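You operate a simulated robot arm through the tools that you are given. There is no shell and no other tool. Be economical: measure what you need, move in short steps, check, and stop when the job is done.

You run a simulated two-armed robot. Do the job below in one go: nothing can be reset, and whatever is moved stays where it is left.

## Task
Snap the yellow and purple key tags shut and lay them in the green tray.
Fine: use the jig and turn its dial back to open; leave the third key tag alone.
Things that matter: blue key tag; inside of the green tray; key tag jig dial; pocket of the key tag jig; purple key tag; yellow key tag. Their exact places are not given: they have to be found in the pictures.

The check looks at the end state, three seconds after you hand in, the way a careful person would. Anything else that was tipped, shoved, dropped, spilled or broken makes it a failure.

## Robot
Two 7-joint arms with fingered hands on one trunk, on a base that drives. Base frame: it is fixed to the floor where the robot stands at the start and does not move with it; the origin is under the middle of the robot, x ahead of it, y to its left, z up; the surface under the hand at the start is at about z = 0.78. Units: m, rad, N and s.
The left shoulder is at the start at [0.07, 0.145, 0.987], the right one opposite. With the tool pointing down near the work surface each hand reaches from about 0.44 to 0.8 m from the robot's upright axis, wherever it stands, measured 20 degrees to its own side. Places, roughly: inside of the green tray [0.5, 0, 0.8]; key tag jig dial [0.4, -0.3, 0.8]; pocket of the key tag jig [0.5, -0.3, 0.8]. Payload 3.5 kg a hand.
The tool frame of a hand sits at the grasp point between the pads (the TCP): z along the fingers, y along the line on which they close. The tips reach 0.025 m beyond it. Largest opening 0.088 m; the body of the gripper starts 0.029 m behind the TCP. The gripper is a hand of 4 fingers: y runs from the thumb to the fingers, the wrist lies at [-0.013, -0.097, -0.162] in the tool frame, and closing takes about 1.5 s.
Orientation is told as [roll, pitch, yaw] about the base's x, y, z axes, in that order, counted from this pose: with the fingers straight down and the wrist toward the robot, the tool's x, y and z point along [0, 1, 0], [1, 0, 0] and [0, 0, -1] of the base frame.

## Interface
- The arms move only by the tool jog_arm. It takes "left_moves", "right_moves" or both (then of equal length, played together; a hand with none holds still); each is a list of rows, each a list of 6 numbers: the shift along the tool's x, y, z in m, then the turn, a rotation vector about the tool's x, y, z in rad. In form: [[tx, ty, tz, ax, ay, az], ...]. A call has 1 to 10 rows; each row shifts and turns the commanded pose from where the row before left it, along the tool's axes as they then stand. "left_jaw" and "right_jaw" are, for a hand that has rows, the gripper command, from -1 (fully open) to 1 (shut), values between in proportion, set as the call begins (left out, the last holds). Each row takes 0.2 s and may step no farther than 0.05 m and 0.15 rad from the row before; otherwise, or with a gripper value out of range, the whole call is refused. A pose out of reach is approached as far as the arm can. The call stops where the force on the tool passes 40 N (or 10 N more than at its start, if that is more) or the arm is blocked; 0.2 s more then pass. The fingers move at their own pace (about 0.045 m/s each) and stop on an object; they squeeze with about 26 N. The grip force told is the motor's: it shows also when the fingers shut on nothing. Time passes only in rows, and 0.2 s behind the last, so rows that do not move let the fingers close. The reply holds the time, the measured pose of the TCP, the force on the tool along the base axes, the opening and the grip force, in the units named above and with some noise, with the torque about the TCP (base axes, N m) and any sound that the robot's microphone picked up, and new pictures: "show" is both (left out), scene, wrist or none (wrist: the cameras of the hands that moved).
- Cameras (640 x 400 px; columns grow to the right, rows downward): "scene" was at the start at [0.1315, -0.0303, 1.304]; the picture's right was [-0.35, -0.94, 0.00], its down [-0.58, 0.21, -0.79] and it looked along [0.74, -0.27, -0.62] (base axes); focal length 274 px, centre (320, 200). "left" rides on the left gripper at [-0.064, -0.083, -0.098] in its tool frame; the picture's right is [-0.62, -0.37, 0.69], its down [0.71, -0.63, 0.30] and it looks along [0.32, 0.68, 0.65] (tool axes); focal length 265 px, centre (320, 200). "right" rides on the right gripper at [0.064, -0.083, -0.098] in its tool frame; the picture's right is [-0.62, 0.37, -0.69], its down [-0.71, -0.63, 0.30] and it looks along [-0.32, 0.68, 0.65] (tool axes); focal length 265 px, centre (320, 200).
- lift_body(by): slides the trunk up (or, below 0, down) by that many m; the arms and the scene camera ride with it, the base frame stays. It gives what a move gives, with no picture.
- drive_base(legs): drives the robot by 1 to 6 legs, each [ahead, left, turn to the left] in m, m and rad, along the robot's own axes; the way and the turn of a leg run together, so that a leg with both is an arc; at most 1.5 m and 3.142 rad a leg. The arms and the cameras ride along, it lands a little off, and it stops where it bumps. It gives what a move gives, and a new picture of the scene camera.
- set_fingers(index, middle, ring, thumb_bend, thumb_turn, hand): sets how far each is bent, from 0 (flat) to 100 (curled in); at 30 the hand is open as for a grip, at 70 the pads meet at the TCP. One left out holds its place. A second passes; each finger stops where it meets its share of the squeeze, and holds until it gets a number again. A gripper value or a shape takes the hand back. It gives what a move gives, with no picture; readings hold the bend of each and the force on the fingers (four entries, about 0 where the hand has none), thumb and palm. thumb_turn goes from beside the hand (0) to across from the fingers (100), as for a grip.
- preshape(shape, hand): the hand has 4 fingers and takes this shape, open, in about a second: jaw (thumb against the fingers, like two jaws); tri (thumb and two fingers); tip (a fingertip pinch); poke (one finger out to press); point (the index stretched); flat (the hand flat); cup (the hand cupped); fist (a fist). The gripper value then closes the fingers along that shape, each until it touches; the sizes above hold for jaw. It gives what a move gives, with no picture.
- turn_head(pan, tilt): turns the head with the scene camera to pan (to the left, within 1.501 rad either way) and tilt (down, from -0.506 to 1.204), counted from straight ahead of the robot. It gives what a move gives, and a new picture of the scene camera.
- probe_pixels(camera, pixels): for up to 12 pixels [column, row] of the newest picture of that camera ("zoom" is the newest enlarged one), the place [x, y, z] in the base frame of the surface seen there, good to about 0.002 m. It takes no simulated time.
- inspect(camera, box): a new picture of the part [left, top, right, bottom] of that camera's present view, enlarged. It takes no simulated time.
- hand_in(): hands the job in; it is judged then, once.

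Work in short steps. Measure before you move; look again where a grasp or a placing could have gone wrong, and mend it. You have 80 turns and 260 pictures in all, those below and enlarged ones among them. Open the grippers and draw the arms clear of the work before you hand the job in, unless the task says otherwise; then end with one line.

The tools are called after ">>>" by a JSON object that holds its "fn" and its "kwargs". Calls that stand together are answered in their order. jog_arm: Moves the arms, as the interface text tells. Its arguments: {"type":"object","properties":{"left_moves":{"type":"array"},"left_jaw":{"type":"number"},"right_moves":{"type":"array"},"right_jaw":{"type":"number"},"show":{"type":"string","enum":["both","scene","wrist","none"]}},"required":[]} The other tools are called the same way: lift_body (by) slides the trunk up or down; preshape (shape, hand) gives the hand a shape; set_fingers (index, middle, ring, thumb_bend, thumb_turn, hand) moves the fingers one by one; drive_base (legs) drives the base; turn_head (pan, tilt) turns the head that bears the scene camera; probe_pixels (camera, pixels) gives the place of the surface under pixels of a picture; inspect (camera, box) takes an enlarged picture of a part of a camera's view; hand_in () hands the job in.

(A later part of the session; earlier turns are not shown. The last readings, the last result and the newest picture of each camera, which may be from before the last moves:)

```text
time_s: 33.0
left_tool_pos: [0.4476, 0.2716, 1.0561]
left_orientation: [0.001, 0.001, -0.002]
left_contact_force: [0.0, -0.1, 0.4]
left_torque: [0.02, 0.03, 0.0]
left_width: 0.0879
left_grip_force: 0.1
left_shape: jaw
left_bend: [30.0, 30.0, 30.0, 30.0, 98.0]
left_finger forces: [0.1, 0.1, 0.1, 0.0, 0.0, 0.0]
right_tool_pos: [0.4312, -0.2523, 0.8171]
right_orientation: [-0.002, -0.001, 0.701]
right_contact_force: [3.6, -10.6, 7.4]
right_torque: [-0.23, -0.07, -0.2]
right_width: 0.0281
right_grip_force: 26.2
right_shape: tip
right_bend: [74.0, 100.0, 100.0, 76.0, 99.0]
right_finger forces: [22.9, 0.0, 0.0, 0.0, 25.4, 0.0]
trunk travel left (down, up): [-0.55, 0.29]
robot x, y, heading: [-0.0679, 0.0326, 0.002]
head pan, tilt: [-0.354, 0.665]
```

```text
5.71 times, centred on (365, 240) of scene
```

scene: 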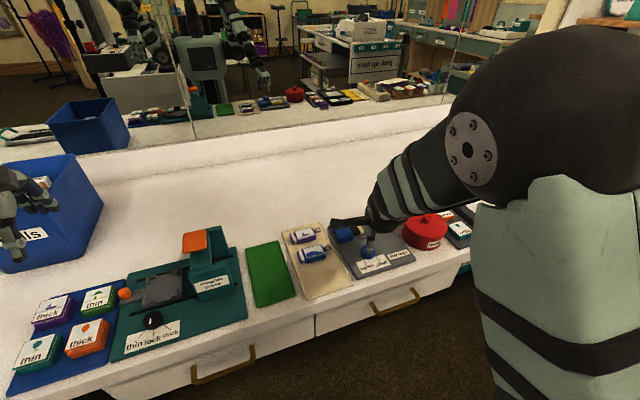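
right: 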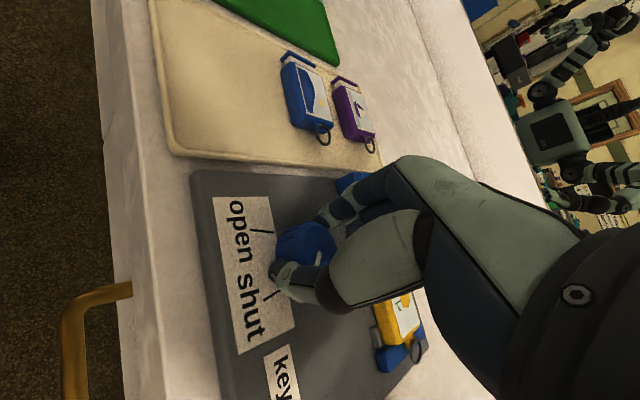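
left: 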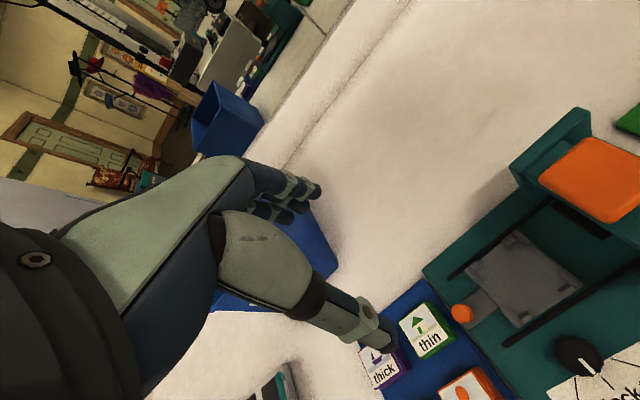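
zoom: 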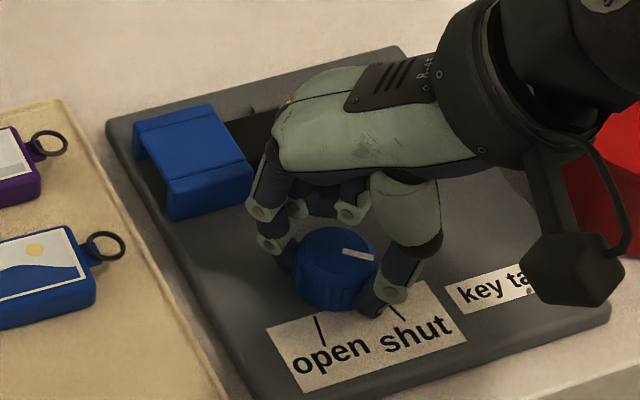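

The mark is past "shut". I'll look closely at the pusher and cap area next to the hand.

>>> {"fn": "inspect", "kwargs": {"camera": "scene", "box": [340, 210, 380, 240]}}

>>> {"fn": "inspect", "kwargs": {"camera": "right", "box": [340, 260, 460, 390]}}

```text
13.33 times, centred on (360, 225) of scene
```

zoom: 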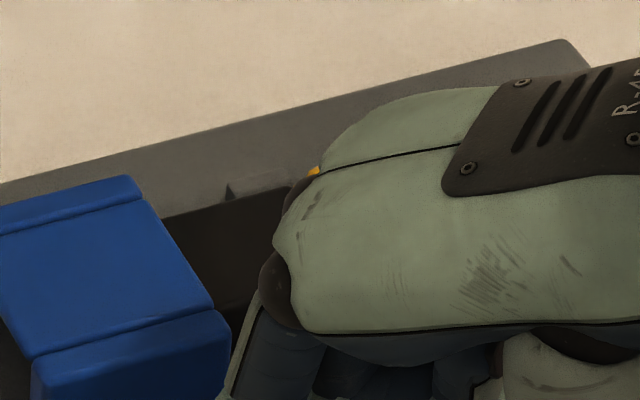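

```text
3.08 times, centred on (400, 325) of right
```

zoom: 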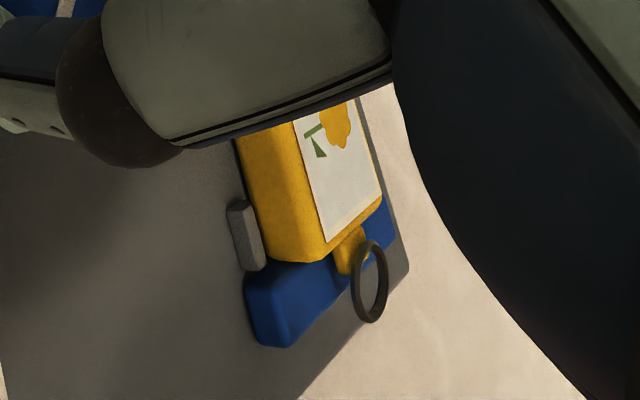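

The pusher has extended further. I'll release in place and watch the dial before lifting.

>>> {"fn": "jog_arm", "kwargs": {"right_moves": [[0, 0, 0, 0, 0, -0.1], [0, 0, 0, 0, 0, 0], [0, 0, 0, 0, 0, 0]], "show": "wrist"}}

>>> {"fn": "jog_arm", "kwargs": {"right_moves": [[0, 0, 0, 0, 0, 0], [0, 0, 0, 0, 0, 0]], "right_jaw": -0.32, "show": "wrist"}}

>>> {"fn": "inspect", "kwargs": {"camera": "scene", "box": [330, 205, 400, 275]}}

```text
time_s: 33.8
left_tool_pos: [0.4484, 0.2716, 1.0564]
left_orientation: [0.002, 0.001, 0.0]
left_contact_force: [0.1, 0.3, -1.1]
left_torque: [0.0, -0.02, 0.03]
left_width: 0.0879
left_grip_force: 0.1
left_shape: jaw
left_bend: [30.0, 30.0, 30.0, 30.0, 98.0]
left_finger forces: [0.0, 0.1, 0.0, 0.0, 0.0, 0.0]
right_tool_pos: [0.4307, -0.2524, 0.818]
right_orientation: [0.001, -0.003, 0.802]
right_contact_force: [-2.5, -5.4, 3.9]
right_torque: [-0.12, 0.08, -0.09]
right_width: 0.0273
right_grip_force: 25.5
right_shape: tip
right_bend: [74.0, 100.0, 100.0, 76.0, 99.0]
right_finger forces: [18.7, 0.1, 0.0, 0.0, 25.7, 0.1]
trunk travel left (down, up): [-0.55, 0.29]
robot x, y, heading: [-0.0678, 0.0371, -0.005]
head pan, tilt: [-0.354, 0.665]
```

right: 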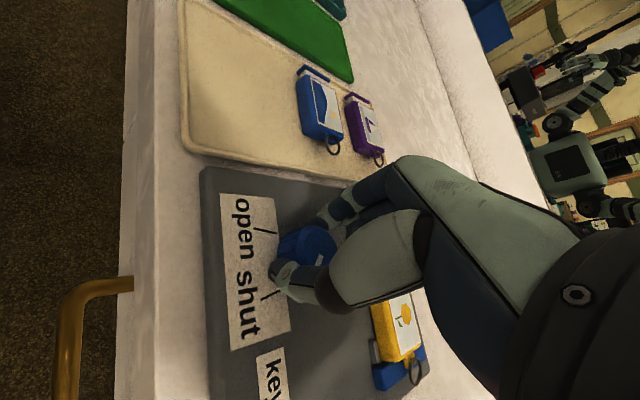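

```text
time_s: 34.4
left_tool_pos: [0.4484, 0.2726, 1.0554]
left_orientation: [0.001, 0.001, -0.001]
left_contact_force: [-0.3, 0.1, -0.3]
left_torque: [-0.03, -0.02, 0.01]
left_width: 0.0877
left_grip_force: 0.1
left_shape: jaw
left_bend: [30.0, 30.0, 30.0, 30.0, 98.0]
left_finger forces: [0.0, 0.0, 0.0, 0.0, 0.0, 0.1]
right_tool_pos: [0.4321, -0.2509, 0.8179]
right_orientation: [-0.001, -0.001, 0.803]
right_contact_force: [-0.4, -0.2, -0.8]
right_torque: [0.02, -0.01, 0.0]
right_width: 0.058
right_grip_force: 0.1
right_shape: tip
right_bend: [29.0, 98.0, 99.0, 61.0, 100.0]
right_finger forces: [0.1, 0.1, 0.0, 0.1, 0.0, 0.1]
trunk travel left (down, up): [-0.55, 0.29]
robot x, y, heading: [-0.0677, 0.0329, 0.003]
head pan, tilt: [-0.354, 0.665]
```

right: 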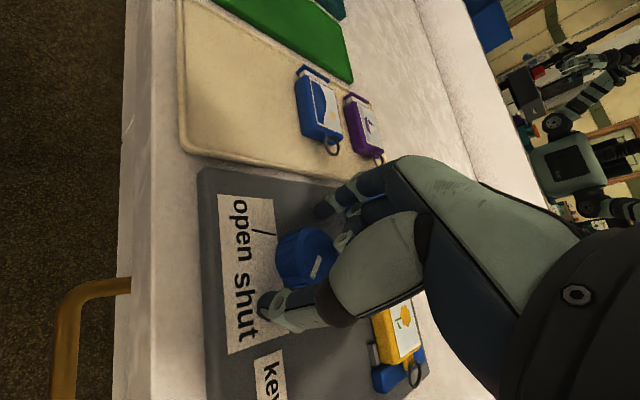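

```text
5.71 times, centred on (365, 240) of scene
```

zoom: 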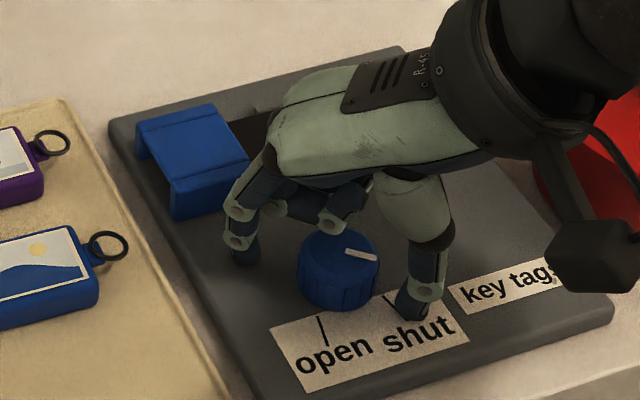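

The dial stayed near shut. I'll lift and back away to check.

>>> {"fn": "jog_arm", "kwargs": {"right_moves": [[0, 0, -0.02, 0, 0, 0], [0, 0, -0.03, 0, 0, 0], [0, -0.03, -0.03, 0, 0, 0], [0, -0.04, -0.02, 0, 0, 0]], "show": "none"}}

>>> {"fn": "inspect", "kwargs": {"camera": "scene", "box": [335, 205, 405, 265]}}

>>> {"fn": "probe_pixels", "kwargs": {"camera": "zoom", "pixels": [[311, 287], [330, 290], [345, 290], [250, 160], [260, 150], [270, 150]]}}

```text
time_s: 35.4
left_tool_pos: [0.4479, 0.2708, 1.0563]
left_orientation: [0.002, 0.001, -0.001]
left_contact_force: [0.6, 0.3, 0.6]
left_torque: [-0.01, -0.02, 0.02]
left_width: 0.0876
left_grip_force: 0.1
left_shape: jaw
left_bend: [30.0, 30.0, 30.0, 30.0, 98.0]
left_finger forces: [0.1, 0.0, 0.1, 0.0, 0.1, 0.0]
right_tool_pos: [0.3809, -0.3012, 0.9184]
right_orientation: [0.0, -0.001, 0.802]
right_contact_force: [-0.7, -0.1, 0.2]
right_torque: [-0.01, 0.0, 0.01]
right_width: 0.058
right_grip_force: 0.0
right_shape: tip
right_bend: [29.0, 98.0, 99.0, 61.0, 100.0]
right_finger forces: [0.0, 0.1, 0.1, 0.0, 0.0, 0.0]
trunk travel left (down, up): [-0.55, 0.29]
robot x, y, heading: [-0.0667, 0.0329, -0.003]
head pan, tilt: [-0.354, 0.665]
```

```text
6.67 times, centred on (370, 235) of scene
```

zoom: 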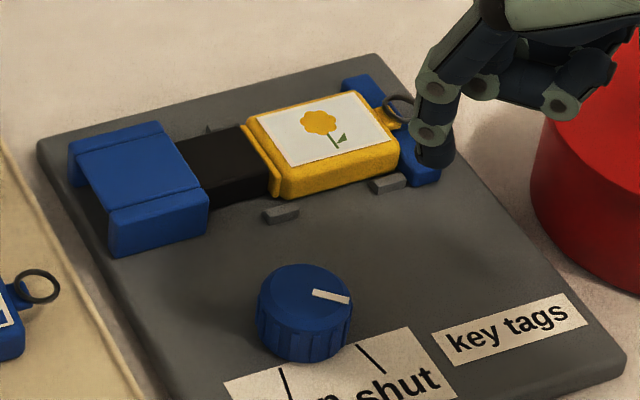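

```text
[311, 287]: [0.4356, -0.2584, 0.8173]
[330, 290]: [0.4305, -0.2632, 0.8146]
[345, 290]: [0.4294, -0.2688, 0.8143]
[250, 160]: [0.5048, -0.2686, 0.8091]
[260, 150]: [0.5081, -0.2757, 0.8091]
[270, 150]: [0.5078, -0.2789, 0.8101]
```

The yellow tag is closed, with the cap flush. Now I'll measure the mark angle before turning back.

>>> {"fn": "inspect", "kwargs": {"camera": "scene", "box": [350, 235, 390, 265]}}

>>> {"fn": "probe_pixels", "kwargs": {"camera": "zoom", "pixels": [[202, 190], [272, 209], [100, 190], [280, 205], [190, 135], [190, 245], [190, 185], [320, 310], [140, 360]]}}

```text
13.33 times, centred on (370, 250) of scene
```

zoom: 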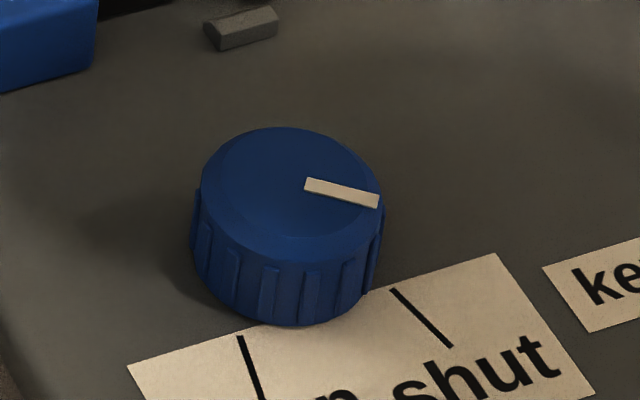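

```text
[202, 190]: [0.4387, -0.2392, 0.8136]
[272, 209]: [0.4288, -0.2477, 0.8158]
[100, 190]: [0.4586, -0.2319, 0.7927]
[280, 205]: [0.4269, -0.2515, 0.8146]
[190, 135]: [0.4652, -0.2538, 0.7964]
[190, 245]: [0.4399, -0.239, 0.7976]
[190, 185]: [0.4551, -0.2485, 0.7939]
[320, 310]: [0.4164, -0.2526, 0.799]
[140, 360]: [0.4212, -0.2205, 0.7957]
```

The mark is at about 231° and open was about 142°, so about 89° back (clockwise) is needed. I'll go back over the dial with yaw 0.9 and grip.

>>> {"fn": "jog_arm", "kwargs": {"right_moves": [[0, 0.035, 0, 0, 0, 0], [0, 0.035, 0.01, 0, 0, 0], [0, 0, 0.02, 0, 0, -0.1], [0, 0, 0.03, 0, 0, 0], [0, 0, 0.03, 0, 0, 0], [0, 0, 0.0115, 0, 0, 0], [0, 0, 0, 0, 0, 0]], "show": "wrist"}}

>>> {"fn": "jog_arm", "kwargs": {"right_moves": [[0, 0, 0, 0, 0, 0], [0, 0, 0, 0, 0, 0], [0, 0, 0, 0, 0, 0], [0, 0, 0, 0, 0, 0], [0, 0, 0, 0, 0, 0], [0, 0, 0, 0, 0, 0], [0, 0, 0, 0, 0, 0]], "right_jaw": 0.9, "show": "wrist"}}

```text
time_s: 37.0
left_tool_pos: [0.4475, 0.2721, 1.0564]
left_orientation: [0.0, 0.002, -0.003]
left_contact_force: [-0.9, -0.3, -0.8]
left_torque: [-0.02, 0.03, 0.02]
left_width: 0.0874
left_grip_force: 0.1
left_shape: jaw
left_bend: [30.0, 30.0, 30.0, 30.0, 98.0]
left_finger forces: [0.0, 0.1, 0.0, 0.0, 0.0, 0.1]
right_tool_pos: [0.4314, -0.2479, 0.8165]
right_orientation: [-0.006, -0.003, 0.903]
right_contact_force: [0.6, -0.3, 14.8]
right_torque: [-0.09, 0.05, -0.01]
right_width: 0.0569
right_grip_force: 0.2
right_shape: tip
right_bend: [29.0, 98.0, 99.0, 61.0, 100.0]
right_finger forces: [5.5, 0.0, 0.1, 0.0, 8.3, 0.0]
trunk travel left (down, up): [-0.55, 0.29]
robot x, y, heading: [-0.0684, 0.0358, 0.001]
head pan, tilt: [-0.354, 0.665]
```

right: 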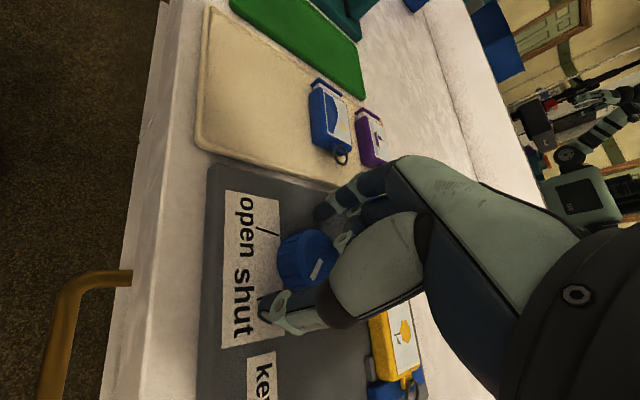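

```text
time_s: 38.6
left_tool_pos: [0.4456, 0.2729, 1.0574]
left_orientation: [0.0, -0.002, -0.004]
left_contact_force: [-0.6, -0.1, 0.6]
left_torque: [0.02, 0.01, -0.03]
left_width: 0.0879
left_grip_force: 0.2
left_shape: jaw
left_bend: [30.0, 30.0, 30.0, 30.0, 98.0]
left_finger forces: [0.0, 0.0, 0.1, 0.0, 0.0, 0.0]
right_tool_pos: [0.428, -0.2498, 0.8171]
right_orientation: [-0.006, -0.003, 0.9]
right_contact_force: [-4.9, -3.0, 20.8]
right_torque: [-0.43, 0.4, 0.02]
right_width: 0.03
right_grip_force: 26.3
right_shape: tip
right_bend: [75.0, 100.0, 100.0, 75.0, 100.0]
right_finger forces: [19.5, 0.1, 0.1, 0.1, 41.4, 0.0]
trunk travel left (down, up): [-0.55, 0.29]
robot x, y, heading: [-0.0683, 0.0333, -0.001]
head pan, tilt: [-0.354, 0.665]
```

right: 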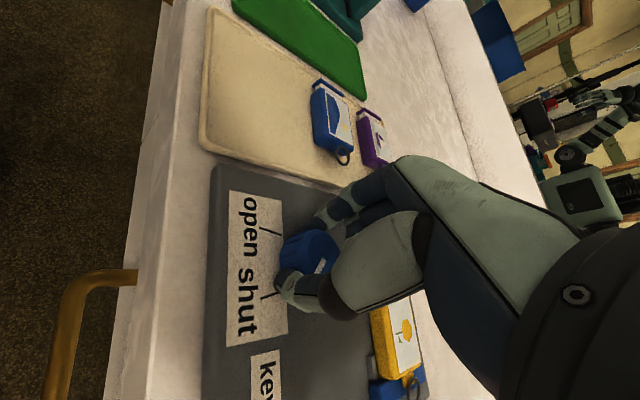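

The tips press on the plate, so I'll raise 2.5 mm and then turn clockwise.

>>> {"fn": "jog_arm", "kwargs": {"right_moves": [[0, 0, -0.0025, 0, 0, 0], [0, 0, 0, 0, 0, 0.13], [0, 0, 0, 0, 0, 0.13], [0, 0, 0, 0, 0, 0.13], [0, 0, 0, 0, 0, 0.13], [0, 0, 0, 0, 0, 0.13], [0, 0, 0, 0, 0, 0.13], [0, 0, 0, 0, 0, 0]], "show": "wrist"}}

>>> {"fn": "jog_arm", "kwargs": {"right_moves": [[0, 0, 0, 0, 0, 0.13], [0, 0, 0, 0, 0, 0.13], [0, 0, 0, 0, 0, 0.13], [0, 0, 0, 0, 0, 0.13], [0, 0, 0, 0, 0, 0.13], [0, 0, 0, 0, 0, 0]], "show": "wrist"}}

>>> {"fn": "inspect", "kwargs": {"camera": "right", "box": [200, 130, 400, 340]}}

```text
time_s: 40.4
left_tool_pos: [0.4495, 0.2738, 1.0545]
left_orientation: [-0.002, 0.002, -0.001]
left_contact_force: [0.0, 0.3, 0.4]
left_torque: [0.04, 0.01, 0.01]
left_width: 0.0876
left_grip_force: 0.1
left_shape: jaw
left_bend: [30.0, 30.0, 30.0, 30.0, 98.0]
left_finger forces: [0.0, 0.1, 0.0, 0.0, 0.0, 0.0]
right_tool_pos: [0.4328, -0.2506, 0.8186]
right_orientation: [0.0, 0.001, 0.12]
right_contact_force: [3.1, 8.6, -8.0]
right_torque: [0.13, -0.11, 0.06]
right_width: 0.0275
right_grip_force: 26.0
right_shape: tip
right_bend: [74.0, 100.0, 100.0, 75.0, 99.0]
right_finger forces: [25.5, 0.0, 0.0, 0.0, 21.2, 0.1]
trunk travel left (down, up): [-0.55, 0.29]
robot x, y, heading: [-0.0679, 0.0354, -0.006]
head pan, tilt: [-0.354, 0.665]
```

right: 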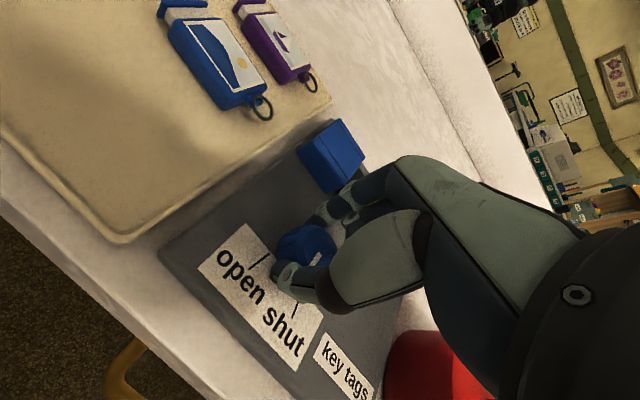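

```text
time_s: 41.8
left_tool_pos: [0.4508, 0.2722, 1.0544]
left_orientation: [0.001, 0.004, 0.0]
left_contact_force: [-0.1, -0.3, -0.4]
left_torque: [0.0, -0.03, -0.01]
left_width: 0.0876
left_grip_force: 0.0
left_shape: jaw
left_bend: [30.0, 30.0, 30.0, 30.0, 98.0]
left_finger forces: [0.1, 0.0, 0.0, 0.1, 0.1, 0.0]
right_tool_pos: [0.4338, -0.2512, 0.8185]
right_orientation: [0.0, -0.002, -0.53]
right_contact_force: [11.3, 4.8, -4.7]
right_torque: [0.0, -0.28, 0.05]
right_width: 0.0275
right_grip_force: 25.6
right_shape: tip
right_bend: [74.0, 100.0, 100.0, 76.0, 99.0]
right_finger forces: [27.3, 0.0, 0.0, 0.0, 20.0, 0.0]
trunk travel left (down, up): [-0.55, 0.29]
robot x, y, heading: [-0.0683, 0.0362, -0.004]
head pan, tilt: [-0.354, 0.665]
```

right: 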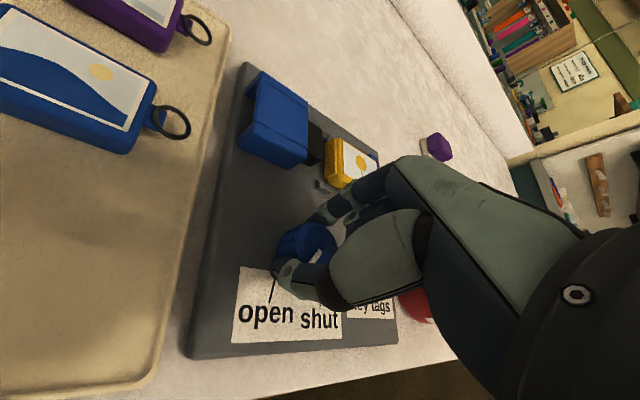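

```text
1.90 times, centred on (300, 235) of right
```

zoom: 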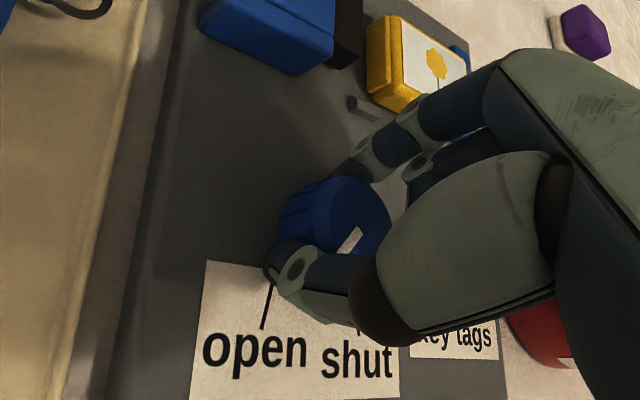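

The pusher is retracting and the tag stays closed in the pocket. I'll turn about 0.2 more, then release and look.

>>> {"fn": "jog_arm", "kwargs": {"right_moves": [[0, 0, 0, 0, 0, 0.1], [0, 0, 0, 0, 0, 0.1], [0, 0, 0, 0, 0, 0]], "show": "none"}}

>>> {"fn": "jog_arm", "kwargs": {"right_moves": [[0, 0, 0, 0, 0, 0], [0, 0, 0, 0, 0, 0], [0, 0, 0, 0, 0, 0], [0, 0, -0.03, 0, 0, 0], [0, 0, -0.04, 0, 0, 0], [-0.04, -0.02, -0.01, 0, 0, 0], [-0.04, -0.02, 0, 0, 0, 0]], "right_jaw": -0.32, "show": "wrist"}}

>>> {"fn": "inspect", "kwargs": {"camera": "scene", "box": [335, 205, 405, 275]}}

```text
time_s: 42.6
left_tool_pos: [0.4513, 0.2726, 1.0539]
left_orientation: [0.0, 0.003, -0.002]
left_contact_force: [-0.1, 0.6, 0.3]
left_torque: [-0.02, 0.03, -0.04]
left_width: 0.0877
left_grip_force: 0.1
left_shape: jaw
left_bend: [30.0, 30.0, 30.0, 30.0, 98.0]
left_finger forces: [0.0, 0.1, 0.1, 0.1, 0.0, 0.0]
right_tool_pos: [0.434, -0.2506, 0.8184]
right_orientation: [0.0, -0.001, -0.729]
right_contact_force: [14.3, 3.2, -1.0]
right_torque: [-0.06, -0.32, 0.12]
right_width: 0.0277
right_grip_force: 26.6
right_shape: tip
right_bend: [74.0, 100.0, 100.0, 76.0, 99.0]
right_finger forces: [29.2, 0.1, 0.1, 0.0, 19.5, 0.0]
trunk travel left (down, up): [-0.55, 0.29]
robot x, y, heading: [-0.0696, 0.0341, -0.003]
head pan, tilt: [-0.354, 0.665]
```

```text
time_s: 44.2
left_tool_pos: [0.4492, 0.2733, 1.0559]
left_orientation: [-0.001, 0.0, -0.002]
left_contact_force: [-0.1, 0.0, 0.1]
left_torque: [0.0, 0.01, -0.01]
left_width: 0.0877
left_grip_force: 0.1
left_shape: jaw
left_bend: [30.0, 30.0, 30.0, 30.0, 98.0]
left_finger forces: [0.0, 0.0, 0.0, 0.1, 0.1, 0.0]
right_tool_pos: [0.3467, -0.2819, 0.8964]
right_orientation: [0.0, -0.003, -0.73]
right_contact_force: [-0.2, -0.7, -0.6]
right_torque: [-0.01, -0.04, 0.01]
right_width: 0.0578
right_grip_force: 0.1
right_shape: tip
right_bend: [29.0, 98.0, 99.0, 61.0, 100.0]
right_finger forces: [0.1, 0.0, 0.0, 0.0, 0.0, 0.0]
trunk travel left (down, up): [-0.55, 0.29]
robot x, y, heading: [-0.0681, 0.0345, -0.004]
head pan, tilt: [-0.354, 0.665]
```

right: 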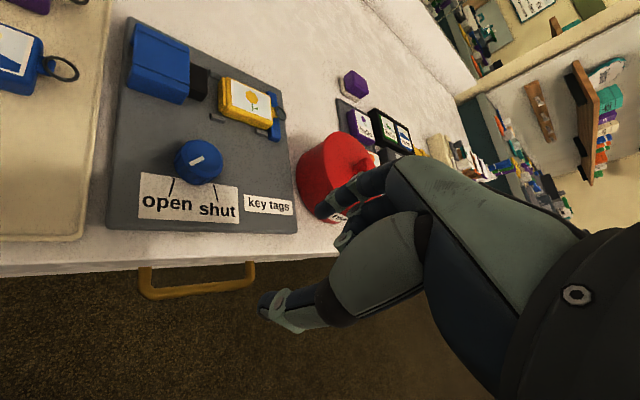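

```text
5.71 times, centred on (370, 240) of scene
```

zoom: 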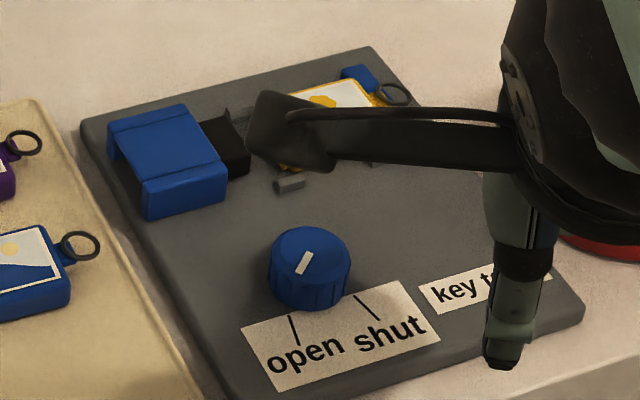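

The dial is back at open and yellow is shut in the pocket. I'll rotate the hand back to yaw 0 and move over the pocket.

>>> {"fn": "jog_arm", "kwargs": {"right_moves": [[0, 0, -0.01, 0, 0, -0.146], [0, 0, -0.01, 0, 0, -0.146], [0, 0, 0, 0, 0, -0.146], [0, 0, 0, 0, 0, -0.146], [0, 0, 0, 0, 0, -0.146], [-0.0055, 0.041, 0, 0, 0, 0], [-0.0055, 0.041, 0, 0, 0, 0], [-0.0055, 0.041, 0, 0, 0, 0], [-0.0055, 0.04, 0.02, 0, 0, 0], [0, 0, 0.02, 0, 0, 0]], "show": "none"}}

>>> {"fn": "jog_arm", "kwargs": {"right_moves": [[0, 0, 0.01, 0, 0, 0], [0, 0, 0, 0, 0, 0]], "show": "wrist"}}

>>> {"fn": "inspect", "kwargs": {"camera": "scene", "box": [335, 195, 405, 255]}}

```text
time_s: 46.4
left_tool_pos: [0.4492, 0.2733, 1.0555]
left_orientation: [0.001, -0.001, -0.002]
left_contact_force: [0.7, -0.6, 0.0]
left_torque: [-0.01, 0.01, 0.01]
left_width: 0.088
left_grip_force: 0.2
left_shape: jaw
left_bend: [30.0, 30.0, 30.0, 30.0, 98.0]
left_finger forces: [0.0, 0.0, 0.0, 0.0, 0.1, 0.0]
right_tool_pos: [0.5112, -0.3068, 0.8787]
right_orientation: [0.0, -0.002, 0.0]
right_contact_force: [0.5, -0.7, -0.4]
right_torque: [-0.04, 0.01, 0.01]
right_width: 0.058
right_grip_force: 0.0
right_shape: tip
right_bend: [29.0, 98.0, 99.0, 61.0, 100.0]
right_finger forces: [0.1, 0.0, 0.1, 0.0, 0.0, 0.0]
trunk travel left (down, up): [-0.55, 0.29]
robot x, y, heading: [-0.0706, 0.0336, -0.001]
head pan, tilt: [-0.354, 0.665]
```

```text
time_s: 47.0
left_tool_pos: [0.4488, 0.2727, 1.0556]
left_orientation: [0.001, -0.001, -0.004]
left_contact_force: [-0.9, -0.5, 1.3]
left_torque: [0.02, 0.0, 0.0]
left_width: 0.0876
left_grip_force: 0.0
left_shape: jaw
left_bend: [30.0, 30.0, 30.0, 30.0, 98.0]
left_finger forces: [0.0, 0.0, 0.0, 0.0, 0.1, 0.1]
right_tool_pos: [0.511, -0.3067, 0.8675]
right_orientation: [0.001, -0.001, 0.0]
right_contact_force: [0.5, -0.1, 0.0]
right_torque: [0.01, 0.01, 0.02]
right_width: 0.0579
right_grip_force: 0.1
right_shape: tip
right_bend: [29.0, 98.0, 99.0, 61.0, 100.0]
right_finger forces: [0.0, 0.0, 0.0, 0.0, 0.0, 0.0]
trunk travel left (down, up): [-0.55, 0.29]
robot x, y, heading: [-0.0684, 0.0348, -0.002]
head pan, tilt: [-0.354, 0.665]
```

right: 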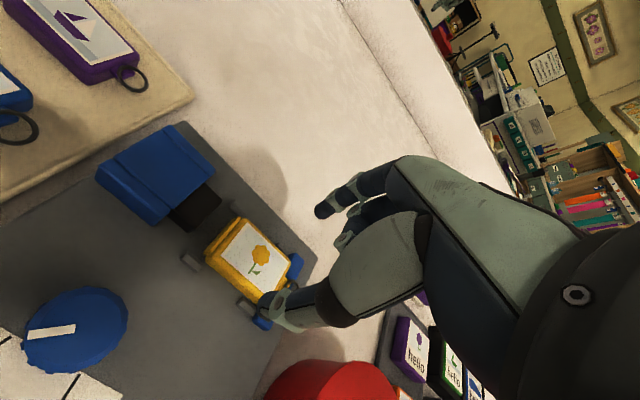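

```text
6.67 times, centred on (370, 225) of scene
```

zoom: 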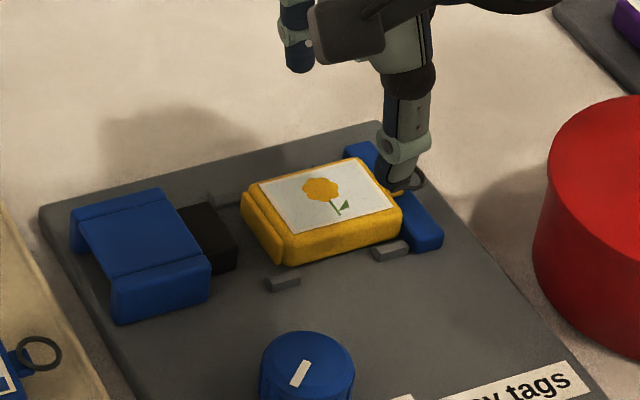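

The tag is fully shut. I'll shift to y≈-0.300 so the fingers fit between the rails, narrow to 0.050, and descend.

>>> {"fn": "jog_arm", "kwargs": {"right_moves": [[0.0055, -0.001, 0.02, 0, 0, 0], [0, 0, 0.015, 0, 0, 0], [0, 0, 0.007, 0, 0, 0], [0, 0, 0, 0, 0, 0]], "right_jaw": -0.14, "show": "wrist"}}

>>> {"fn": "jog_arm", "kwargs": {"right_moves": [[0, 0, 0, 0, 0, 0], [0, 0, 0, 0, 0, 0], [0, 0, 0, 0, 0, 0], [0, 0, 0, 0, 0, 0], [0, 0, 0, 0, 0, 0]], "right_jaw": 0.5, "show": "none"}}

>>> {"fn": "jog_arm", "kwargs": {"right_moves": [[0, 0, -0.01, 0, 0, 0], [0, 0, -0.02, 0, 0, 0], [0, 0, -0.03, 0, 0, 0], [0, 0, -0.02, 0, 0, 0], [0, 0, 0, 0, 0, 0]], "show": "both"}}

```text
time_s: 48.0
left_tool_pos: [0.4482, 0.2725, 1.0552]
left_orientation: [-0.002, 0.0, -0.003]
left_contact_force: [0.1, 0.1, -0.8]
left_torque: [-0.01, -0.02, 0.04]
left_width: 0.088
left_grip_force: 0.1
left_shape: jaw
left_bend: [30.0, 30.0, 30.0, 30.0, 98.0]
left_finger forces: [0.0, 0.0, 0.0, 0.1, 0.0, 0.0]
right_tool_pos: [0.5094, -0.3014, 0.827]
right_orientation: [0.001, -0.002, 0.0]
right_contact_force: [-0.2, -0.6, -0.4]
right_torque: [-0.02, -0.02, 0.01]
right_width: 0.0506
right_grip_force: 0.0
right_shape: tip
right_bend: [31.0, 98.0, 99.0, 66.0, 100.0]
right_finger forces: [0.0, 0.1, 0.1, 0.2, 0.1, 0.1]
trunk travel left (down, up): [-0.55, 0.29]
robot x, y, heading: [-0.0678, 0.0359, -0.002]
head pan, tilt: [-0.354, 0.665]
```

right: 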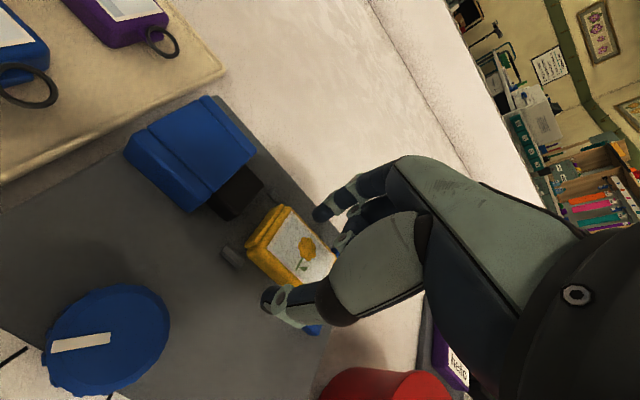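

```text
time_s: 49.2
left_tool_pos: [0.4475, 0.2742, 1.0572]
left_orientation: [0.0, -0.003, -0.002]
left_contact_force: [-0.2, 0.3, -0.2]
left_torque: [0.0, 0.01, -0.02]
left_width: 0.0877
left_grip_force: 0.1
left_shape: jaw
left_bend: [30.0, 30.0, 30.0, 30.0, 98.0]
left_finger forces: [0.0, 0.1, 0.0, 0.0, 0.0, 0.0]
right_tool_pos: [0.5081, -0.3007, 0.8309]
right_orientation: [-0.001, -0.008, 0.001]
right_contact_force: [3.6, -1.6, 15.8]
right_torque: [-0.03, -0.19, 0.0]
right_width: 0.024
right_grip_force: 25.6
right_shape: tip
right_bend: [74.0, 100.0, 100.0, 76.0, 100.0]
right_finger forces: [34.1, 0.1, 0.0, 0.1, 25.6, 0.1]
trunk travel left (down, up): [-0.55, 0.29]
robot x, y, heading: [-0.0689, 0.0351, 0.0]
head pan, tilt: [-0.354, 0.665]
```

```text
time_s: 50.4
left_tool_pos: [0.4483, 0.2719, 1.0558]
left_orientation: [0.0, 0.002, -0.001]
left_contact_force: [0.6, 0.2, 0.2]
left_torque: [0.0, 0.0, 0.02]
left_width: 0.0879
left_grip_force: 0.2
left_shape: jaw
left_bend: [30.0, 30.0, 30.0, 30.0, 98.0]
left_finger forces: [0.0, 0.0, 0.1, 0.1, 0.1, 0.0]
right_tool_pos: [0.5089, -0.3018, 0.9072]
right_orientation: [0.001, 0.001, 0.001]
right_contact_force: [-0.1, -0.5, -1.9]
right_torque: [0.02, -0.03, -0.01]
right_width: 0.0226
right_grip_force: 25.8
right_shape: tip
right_bend: [73.0, 100.0, 100.0, 76.0, 100.0]
right_finger forces: [22.7, 0.0, 0.0, 0.0, 21.9, 0.1]
trunk travel left (down, up): [-0.55, 0.29]
robot x, y, heading: [-0.066, 0.0343, -0.001]
head pan, tilt: [-0.354, 0.665]
```

scene: 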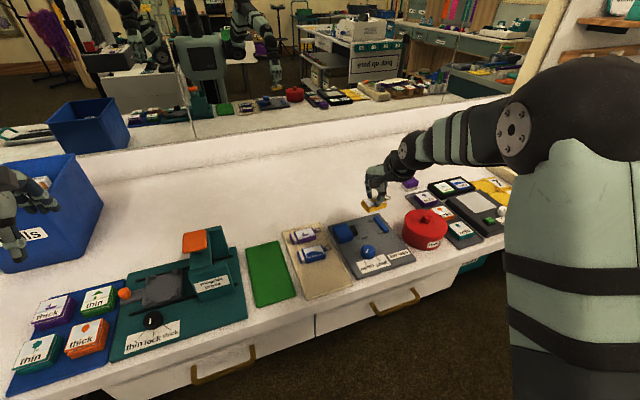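
right: 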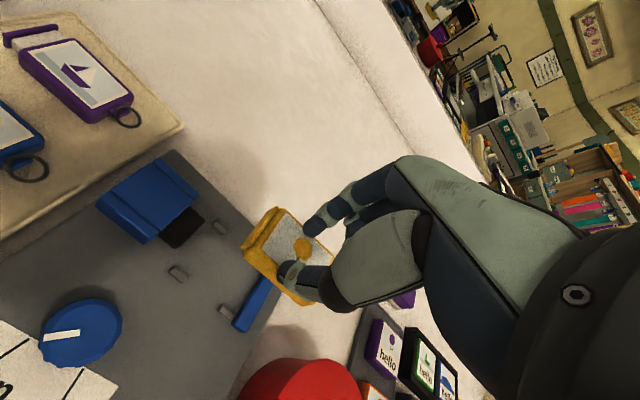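

The tag is lifted, but the grip looks shallow. I'll inspect it.

>>> {"fn": "inspect", "kwargs": {"camera": "right", "box": [220, 160, 380, 320]}}

>>> {"fn": "inspect", "kwargs": {"camera": "scene", "box": [345, 170, 405, 220]}}

```text
2.50 times, centred on (300, 240) of right
```

zoom: 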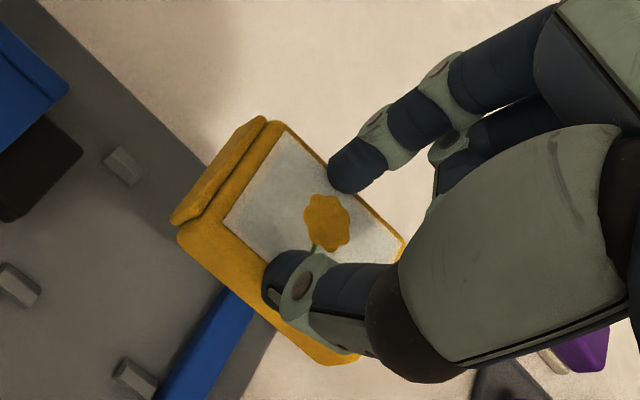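

```text
8.00 times, centred on (375, 195) of scene
```

zoom: 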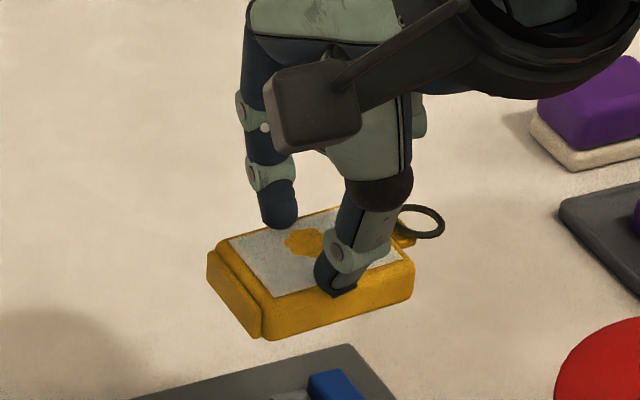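

The grip is only on the top edge. I'll set the tag straight back into the pocket, open, and re-grip deeper (TCP z≈0.822).

>>> {"fn": "jog_arm", "kwargs": {"right_moves": [[0, 0, 0.025, 0, 0, 0], [0, 0, 0.025, 0, 0, 0], [0, 0, 0.015, 0, 0, 0], [0, 0, 0.006, 0, 0, 0], [0, 0, 0.004, 0, 0, 0], [0, 0, 0, 0, 0, 0]], "show": "wrist"}}

>>> {"fn": "inspect", "kwargs": {"camera": "scene", "box": [335, 195, 405, 255]}}

```text
time_s: 51.8
left_tool_pos: [0.4482, 0.2732, 1.0562]
left_orientation: [0.0, 0.001, -0.002]
left_contact_force: [-0.4, 0.7, 0.2]
left_torque: [-0.03, -0.03, -0.01]
left_width: 0.0876
left_grip_force: 0.1
left_shape: jaw
left_bend: [30.0, 30.0, 30.0, 30.0, 98.0]
left_finger forces: [0.0, 0.1, 0.0, 0.1, 0.0, 0.0]
right_tool_pos: [0.5093, -0.2993, 0.8366]
right_orientation: [0.0, -0.01, 0.002]
right_contact_force: [2.1, -1.5, 15.3]
right_torque: [-0.1, -0.08, -0.03]
right_width: 0.0219
right_grip_force: 26.0
right_shape: tip
right_bend: [73.0, 100.0, 100.0, 76.0, 100.0]
right_finger forces: [26.0, 0.0, 0.0, 0.1, 23.5, 0.0]
trunk travel left (down, up): [-0.55, 0.29]
robot x, y, heading: [-0.0652, 0.0311, -0.003]
head pan, tilt: [-0.354, 0.665]
```

right: 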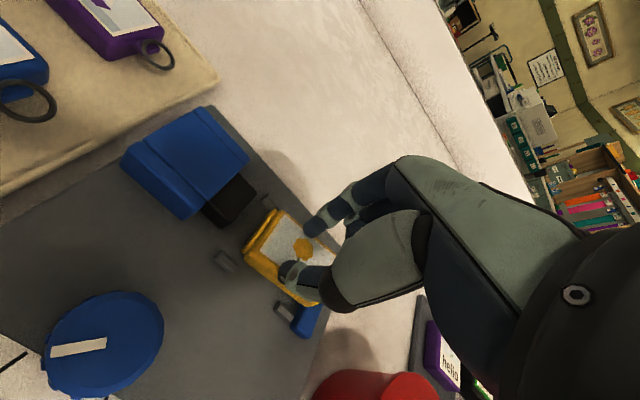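

```text
6.67 times, centred on (370, 225) of scene
```

zoom: 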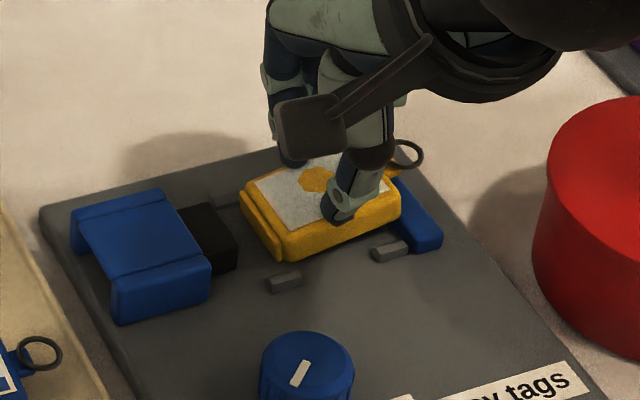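

The tag is resting again. I'll release, lift slightly, and check how it sits.

>>> {"fn": "jog_arm", "kwargs": {"right_moves": [[0, 0, -0.002, 0, 0, 0], [0, 0, 0, 0, 0, 0], [0, 0, 0, 0, 0, 0], [0, 0, -0.015, 0, 0, 0], [0, 0, -0.025, 0, 0, 0], [0, 0, 0, 0, 0, 0]], "right_jaw": -0.32, "show": "wrist"}}

>>> {"fn": "inspect", "kwargs": {"camera": "scene", "box": [335, 195, 405, 255]}}

>>> {"fn": "probe_pixels", "kwargs": {"camera": "zoom", "pixels": [[265, 185], [295, 230], [350, 165], [390, 205], [320, 190], [255, 225], [340, 235], [398, 215]]}}

```text
time_s: 53.2
left_tool_pos: [0.4494, 0.2721, 1.0563]
left_orientation: [-0.001, 0.002, -0.002]
left_contact_force: [-0.1, 0.1, -0.4]
left_torque: [-0.02, 0.01, -0.01]
left_width: 0.0876
left_grip_force: 0.0
left_shape: jaw
left_bend: [30.0, 30.0, 30.0, 30.0, 98.0]
left_finger forces: [0.1, 0.0, 0.0, 0.0, 0.0, 0.0]
right_tool_pos: [0.5099, -0.2998, 0.875]
right_orientation: [0.0, -0.001, -0.001]
right_contact_force: [0.1, -0.9, -0.9]
right_torque: [-0.01, -0.02, 0.02]
right_width: 0.0577
right_grip_force: 0.0
right_shape: tip
right_bend: [29.0, 98.0, 99.0, 61.0, 100.0]
right_finger forces: [0.0, 0.0, 0.0, 0.1, 0.0, 0.0]
trunk travel left (down, up): [-0.55, 0.29]
robot x, y, heading: [-0.066, 0.0336, 0.003]
head pan, tilt: [-0.354, 0.665]
```

right: 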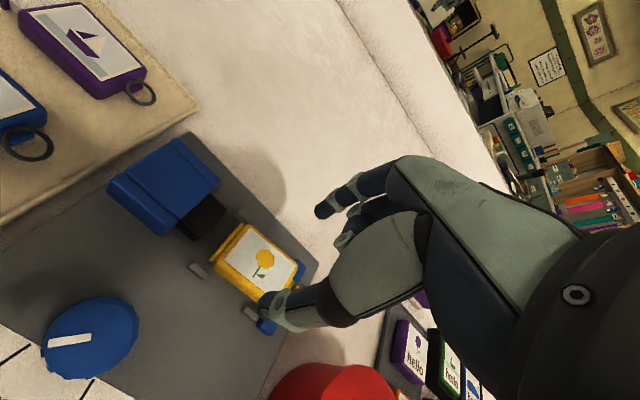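

```text
6.67 times, centred on (370, 225) of scene
```

zoom: 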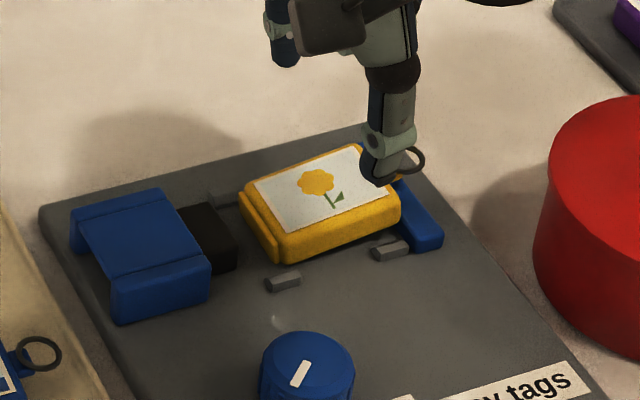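

```text
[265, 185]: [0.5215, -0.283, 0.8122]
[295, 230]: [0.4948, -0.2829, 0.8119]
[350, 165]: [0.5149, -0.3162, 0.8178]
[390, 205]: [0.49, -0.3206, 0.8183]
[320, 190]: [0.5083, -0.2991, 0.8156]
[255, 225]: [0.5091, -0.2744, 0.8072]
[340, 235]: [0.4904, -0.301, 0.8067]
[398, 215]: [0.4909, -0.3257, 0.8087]
```

The tag rests tilted slightly, with the ring end about 6 mm high on the stop. It's graspable, so I'll descend to z≈0.825 (top at 0.8155) and close.

>>> {"fn": "jog_arm", "kwargs": {"right_moves": [[0, 0, 0.02, 0, 0, 0], [0, 0, 0.02, 0, 0, 0], [0, 0, 0.01, 0, 0, 0], [0, 0, 0, 0, 0, 0]], "right_jaw": -0.25, "show": "none"}}

>>> {"fn": "inspect", "kwargs": {"camera": "scene", "box": [345, 195, 395, 240]}}

```text
time_s: 54.2
left_tool_pos: [0.4489, 0.2729, 1.0557]
left_orientation: [0.0, -0.001, -0.002]
left_contact_force: [0.4, 0.0, 0.4]
left_torque: [0.03, -0.02, 0.0]
left_width: 0.0877
left_grip_force: 0.0
left_shape: jaw
left_bend: [30.0, 30.0, 30.0, 30.0, 98.0]
left_finger forces: [0.1, 0.0, 0.0, 0.0, 0.0, 0.1]
right_tool_pos: [0.5104, -0.2998, 0.8234]
right_orientation: [0.0, -0.002, -0.001]
right_contact_force: [0.2, 0.5, -0.5]
right_torque: [0.01, -0.04, 0.0]
right_width: 0.0554
right_grip_force: 0.0
right_shape: tip
right_bend: [29.0, 98.0, 99.0, 63.0, 100.0]
right_finger forces: [0.0, 0.0, 0.0, 0.0, 0.0, 0.1]
trunk travel left (down, up): [-0.55, 0.29]
robot x, y, heading: [-0.0687, 0.0329, -0.005]
head pan, tilt: [-0.354, 0.665]
```

```text
8.89 times, centred on (370, 218) of scene
```

zoom: 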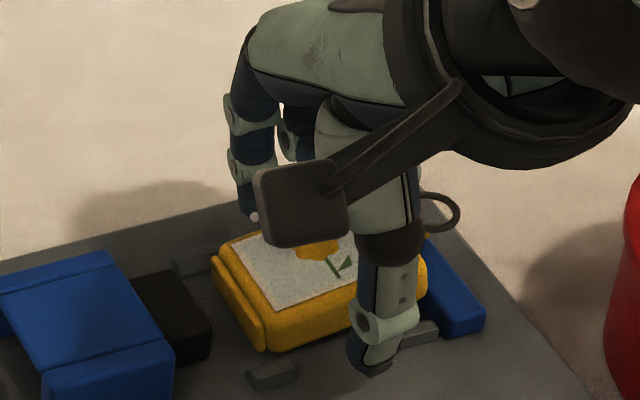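

The fingers are now well down beside the tag. I'll close and lift a little.

>>> {"fn": "jog_arm", "kwargs": {"right_moves": [[0, 0, 0, 0, 0, 0], [0, 0, 0, 0, 0, 0], [0, 0, 0, 0, 0, 0], [0, 0, 0, 0, 0, 0], [0, 0, 0, 0, 0, 0], [0, 0, 0, 0, 0, 0]], "right_jaw": 0.5, "show": "none"}}

>>> {"fn": "jog_arm", "kwargs": {"right_moves": [[0, 0, -0.01, 0, 0, 0], [0, 0, -0.02, 0, 0, 0], [0, 0, -0.03, 0, 0, 0], [0, 0, -0.02, 0, 0, 0], [0, 0, 0, 0, 0, 0]], "show": "wrist"}}

>>> {"fn": "inspect", "kwargs": {"camera": "scene", "box": [345, 170, 405, 220]}}

```text
time_s: 55.6
left_tool_pos: [0.4481, 0.2736, 1.0552]
left_orientation: [0.0, 0.0, -0.002]
left_contact_force: [-0.2, 0.5, -0.4]
left_torque: [-0.02, 0.02, -0.02]
left_width: 0.0877
left_grip_force: 0.1
left_shape: jaw
left_bend: [30.0, 30.0, 30.0, 30.0, 98.0]
left_finger forces: [0.0, 0.0, 0.0, 0.1, 0.0, 0.0]
right_tool_pos: [0.5093, -0.2986, 0.8244]
right_orientation: [0.001, -0.002, -0.001]
right_contact_force: [0.1, 0.4, -0.3]
right_torque: [0.03, -0.03, -0.07]
right_width: 0.0319
right_grip_force: 26.1
right_shape: tip
right_bend: [74.0, 100.0, 100.0, 73.0, 100.0]
right_finger forces: [23.5, 0.1, 0.1, 0.0, 23.5, 0.1]
trunk travel left (down, up): [-0.55, 0.29]
robot x, y, heading: [-0.0672, 0.0352, -0.001]
head pan, tilt: [-0.354, 0.665]
```

```text
time_s: 56.8
left_tool_pos: [0.4482, 0.272, 1.055]
left_orientation: [-0.001, 0.002, -0.003]
left_contact_force: [-0.4, -0.6, 0.8]
left_torque: [-0.01, 0.01, 0.02]
left_width: 0.0878
left_grip_force: 0.1
left_shape: jaw
left_bend: [30.0, 30.0, 30.0, 30.0, 98.0]
left_finger forces: [0.0, 0.0, 0.1, 0.1, 0.0, 0.0]
right_tool_pos: [0.5115, -0.3001, 0.9046]
right_orientation: [0.0, -0.001, 0.0]
right_contact_force: [-0.5, 0.2, 0.6]
right_torque: [0.01, 0.02, 0.01]
right_width: 0.0321
right_grip_force: 26.3
right_shape: tip
right_bend: [74.0, 100.0, 100.0, 73.0, 100.0]
right_finger forces: [23.5, 0.0, 0.0, 0.0, 23.5, 0.1]
trunk travel left (down, up): [-0.55, 0.29]
robot x, y, heading: [-0.0666, 0.0366, -0.001]
head pan, tilt: [-0.354, 0.665]
```

right: 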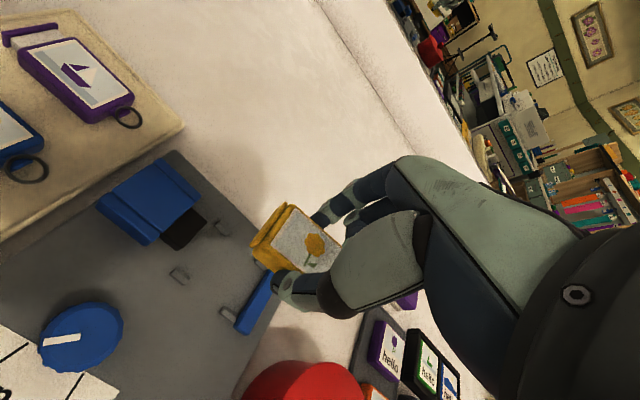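

```text
8.00 times, centred on (375, 195) of scene
```

zoom: 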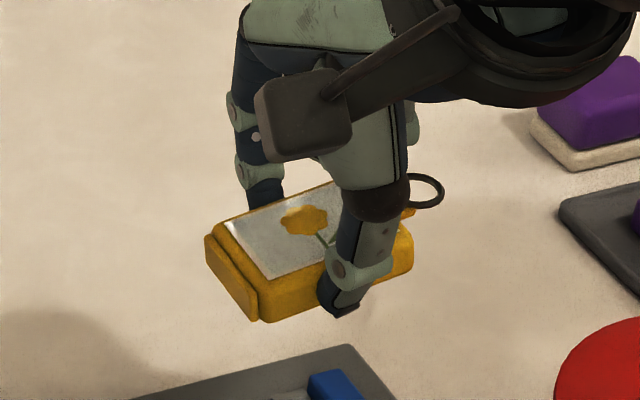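

Now it's a solid grip (width 0.032). I'll measure the tray extents.

>>> {"fn": "probe_pixels", "kwargs": {"camera": "scene", "pixels": [[239, 252], [275, 243], [292, 292], [256, 303], [265, 272], [250, 277], [280, 268], [247, 290]]}}

>>> {"fn": "inspect", "kwargs": {"camera": "scene", "box": [225, 230, 305, 315]}}

```text
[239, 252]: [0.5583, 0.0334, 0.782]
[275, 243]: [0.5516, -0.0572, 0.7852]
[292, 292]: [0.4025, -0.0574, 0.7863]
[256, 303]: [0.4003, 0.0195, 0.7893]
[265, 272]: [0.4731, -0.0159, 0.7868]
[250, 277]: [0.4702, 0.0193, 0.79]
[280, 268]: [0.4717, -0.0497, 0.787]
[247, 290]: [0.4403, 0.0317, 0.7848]
```

```text
4.71 times, centred on (265, 272) of scene
```

zoom: 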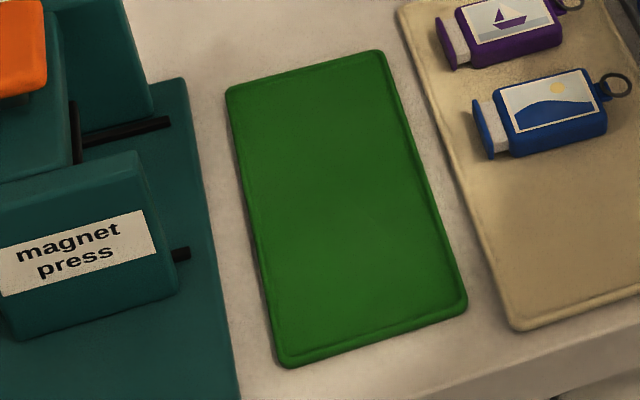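

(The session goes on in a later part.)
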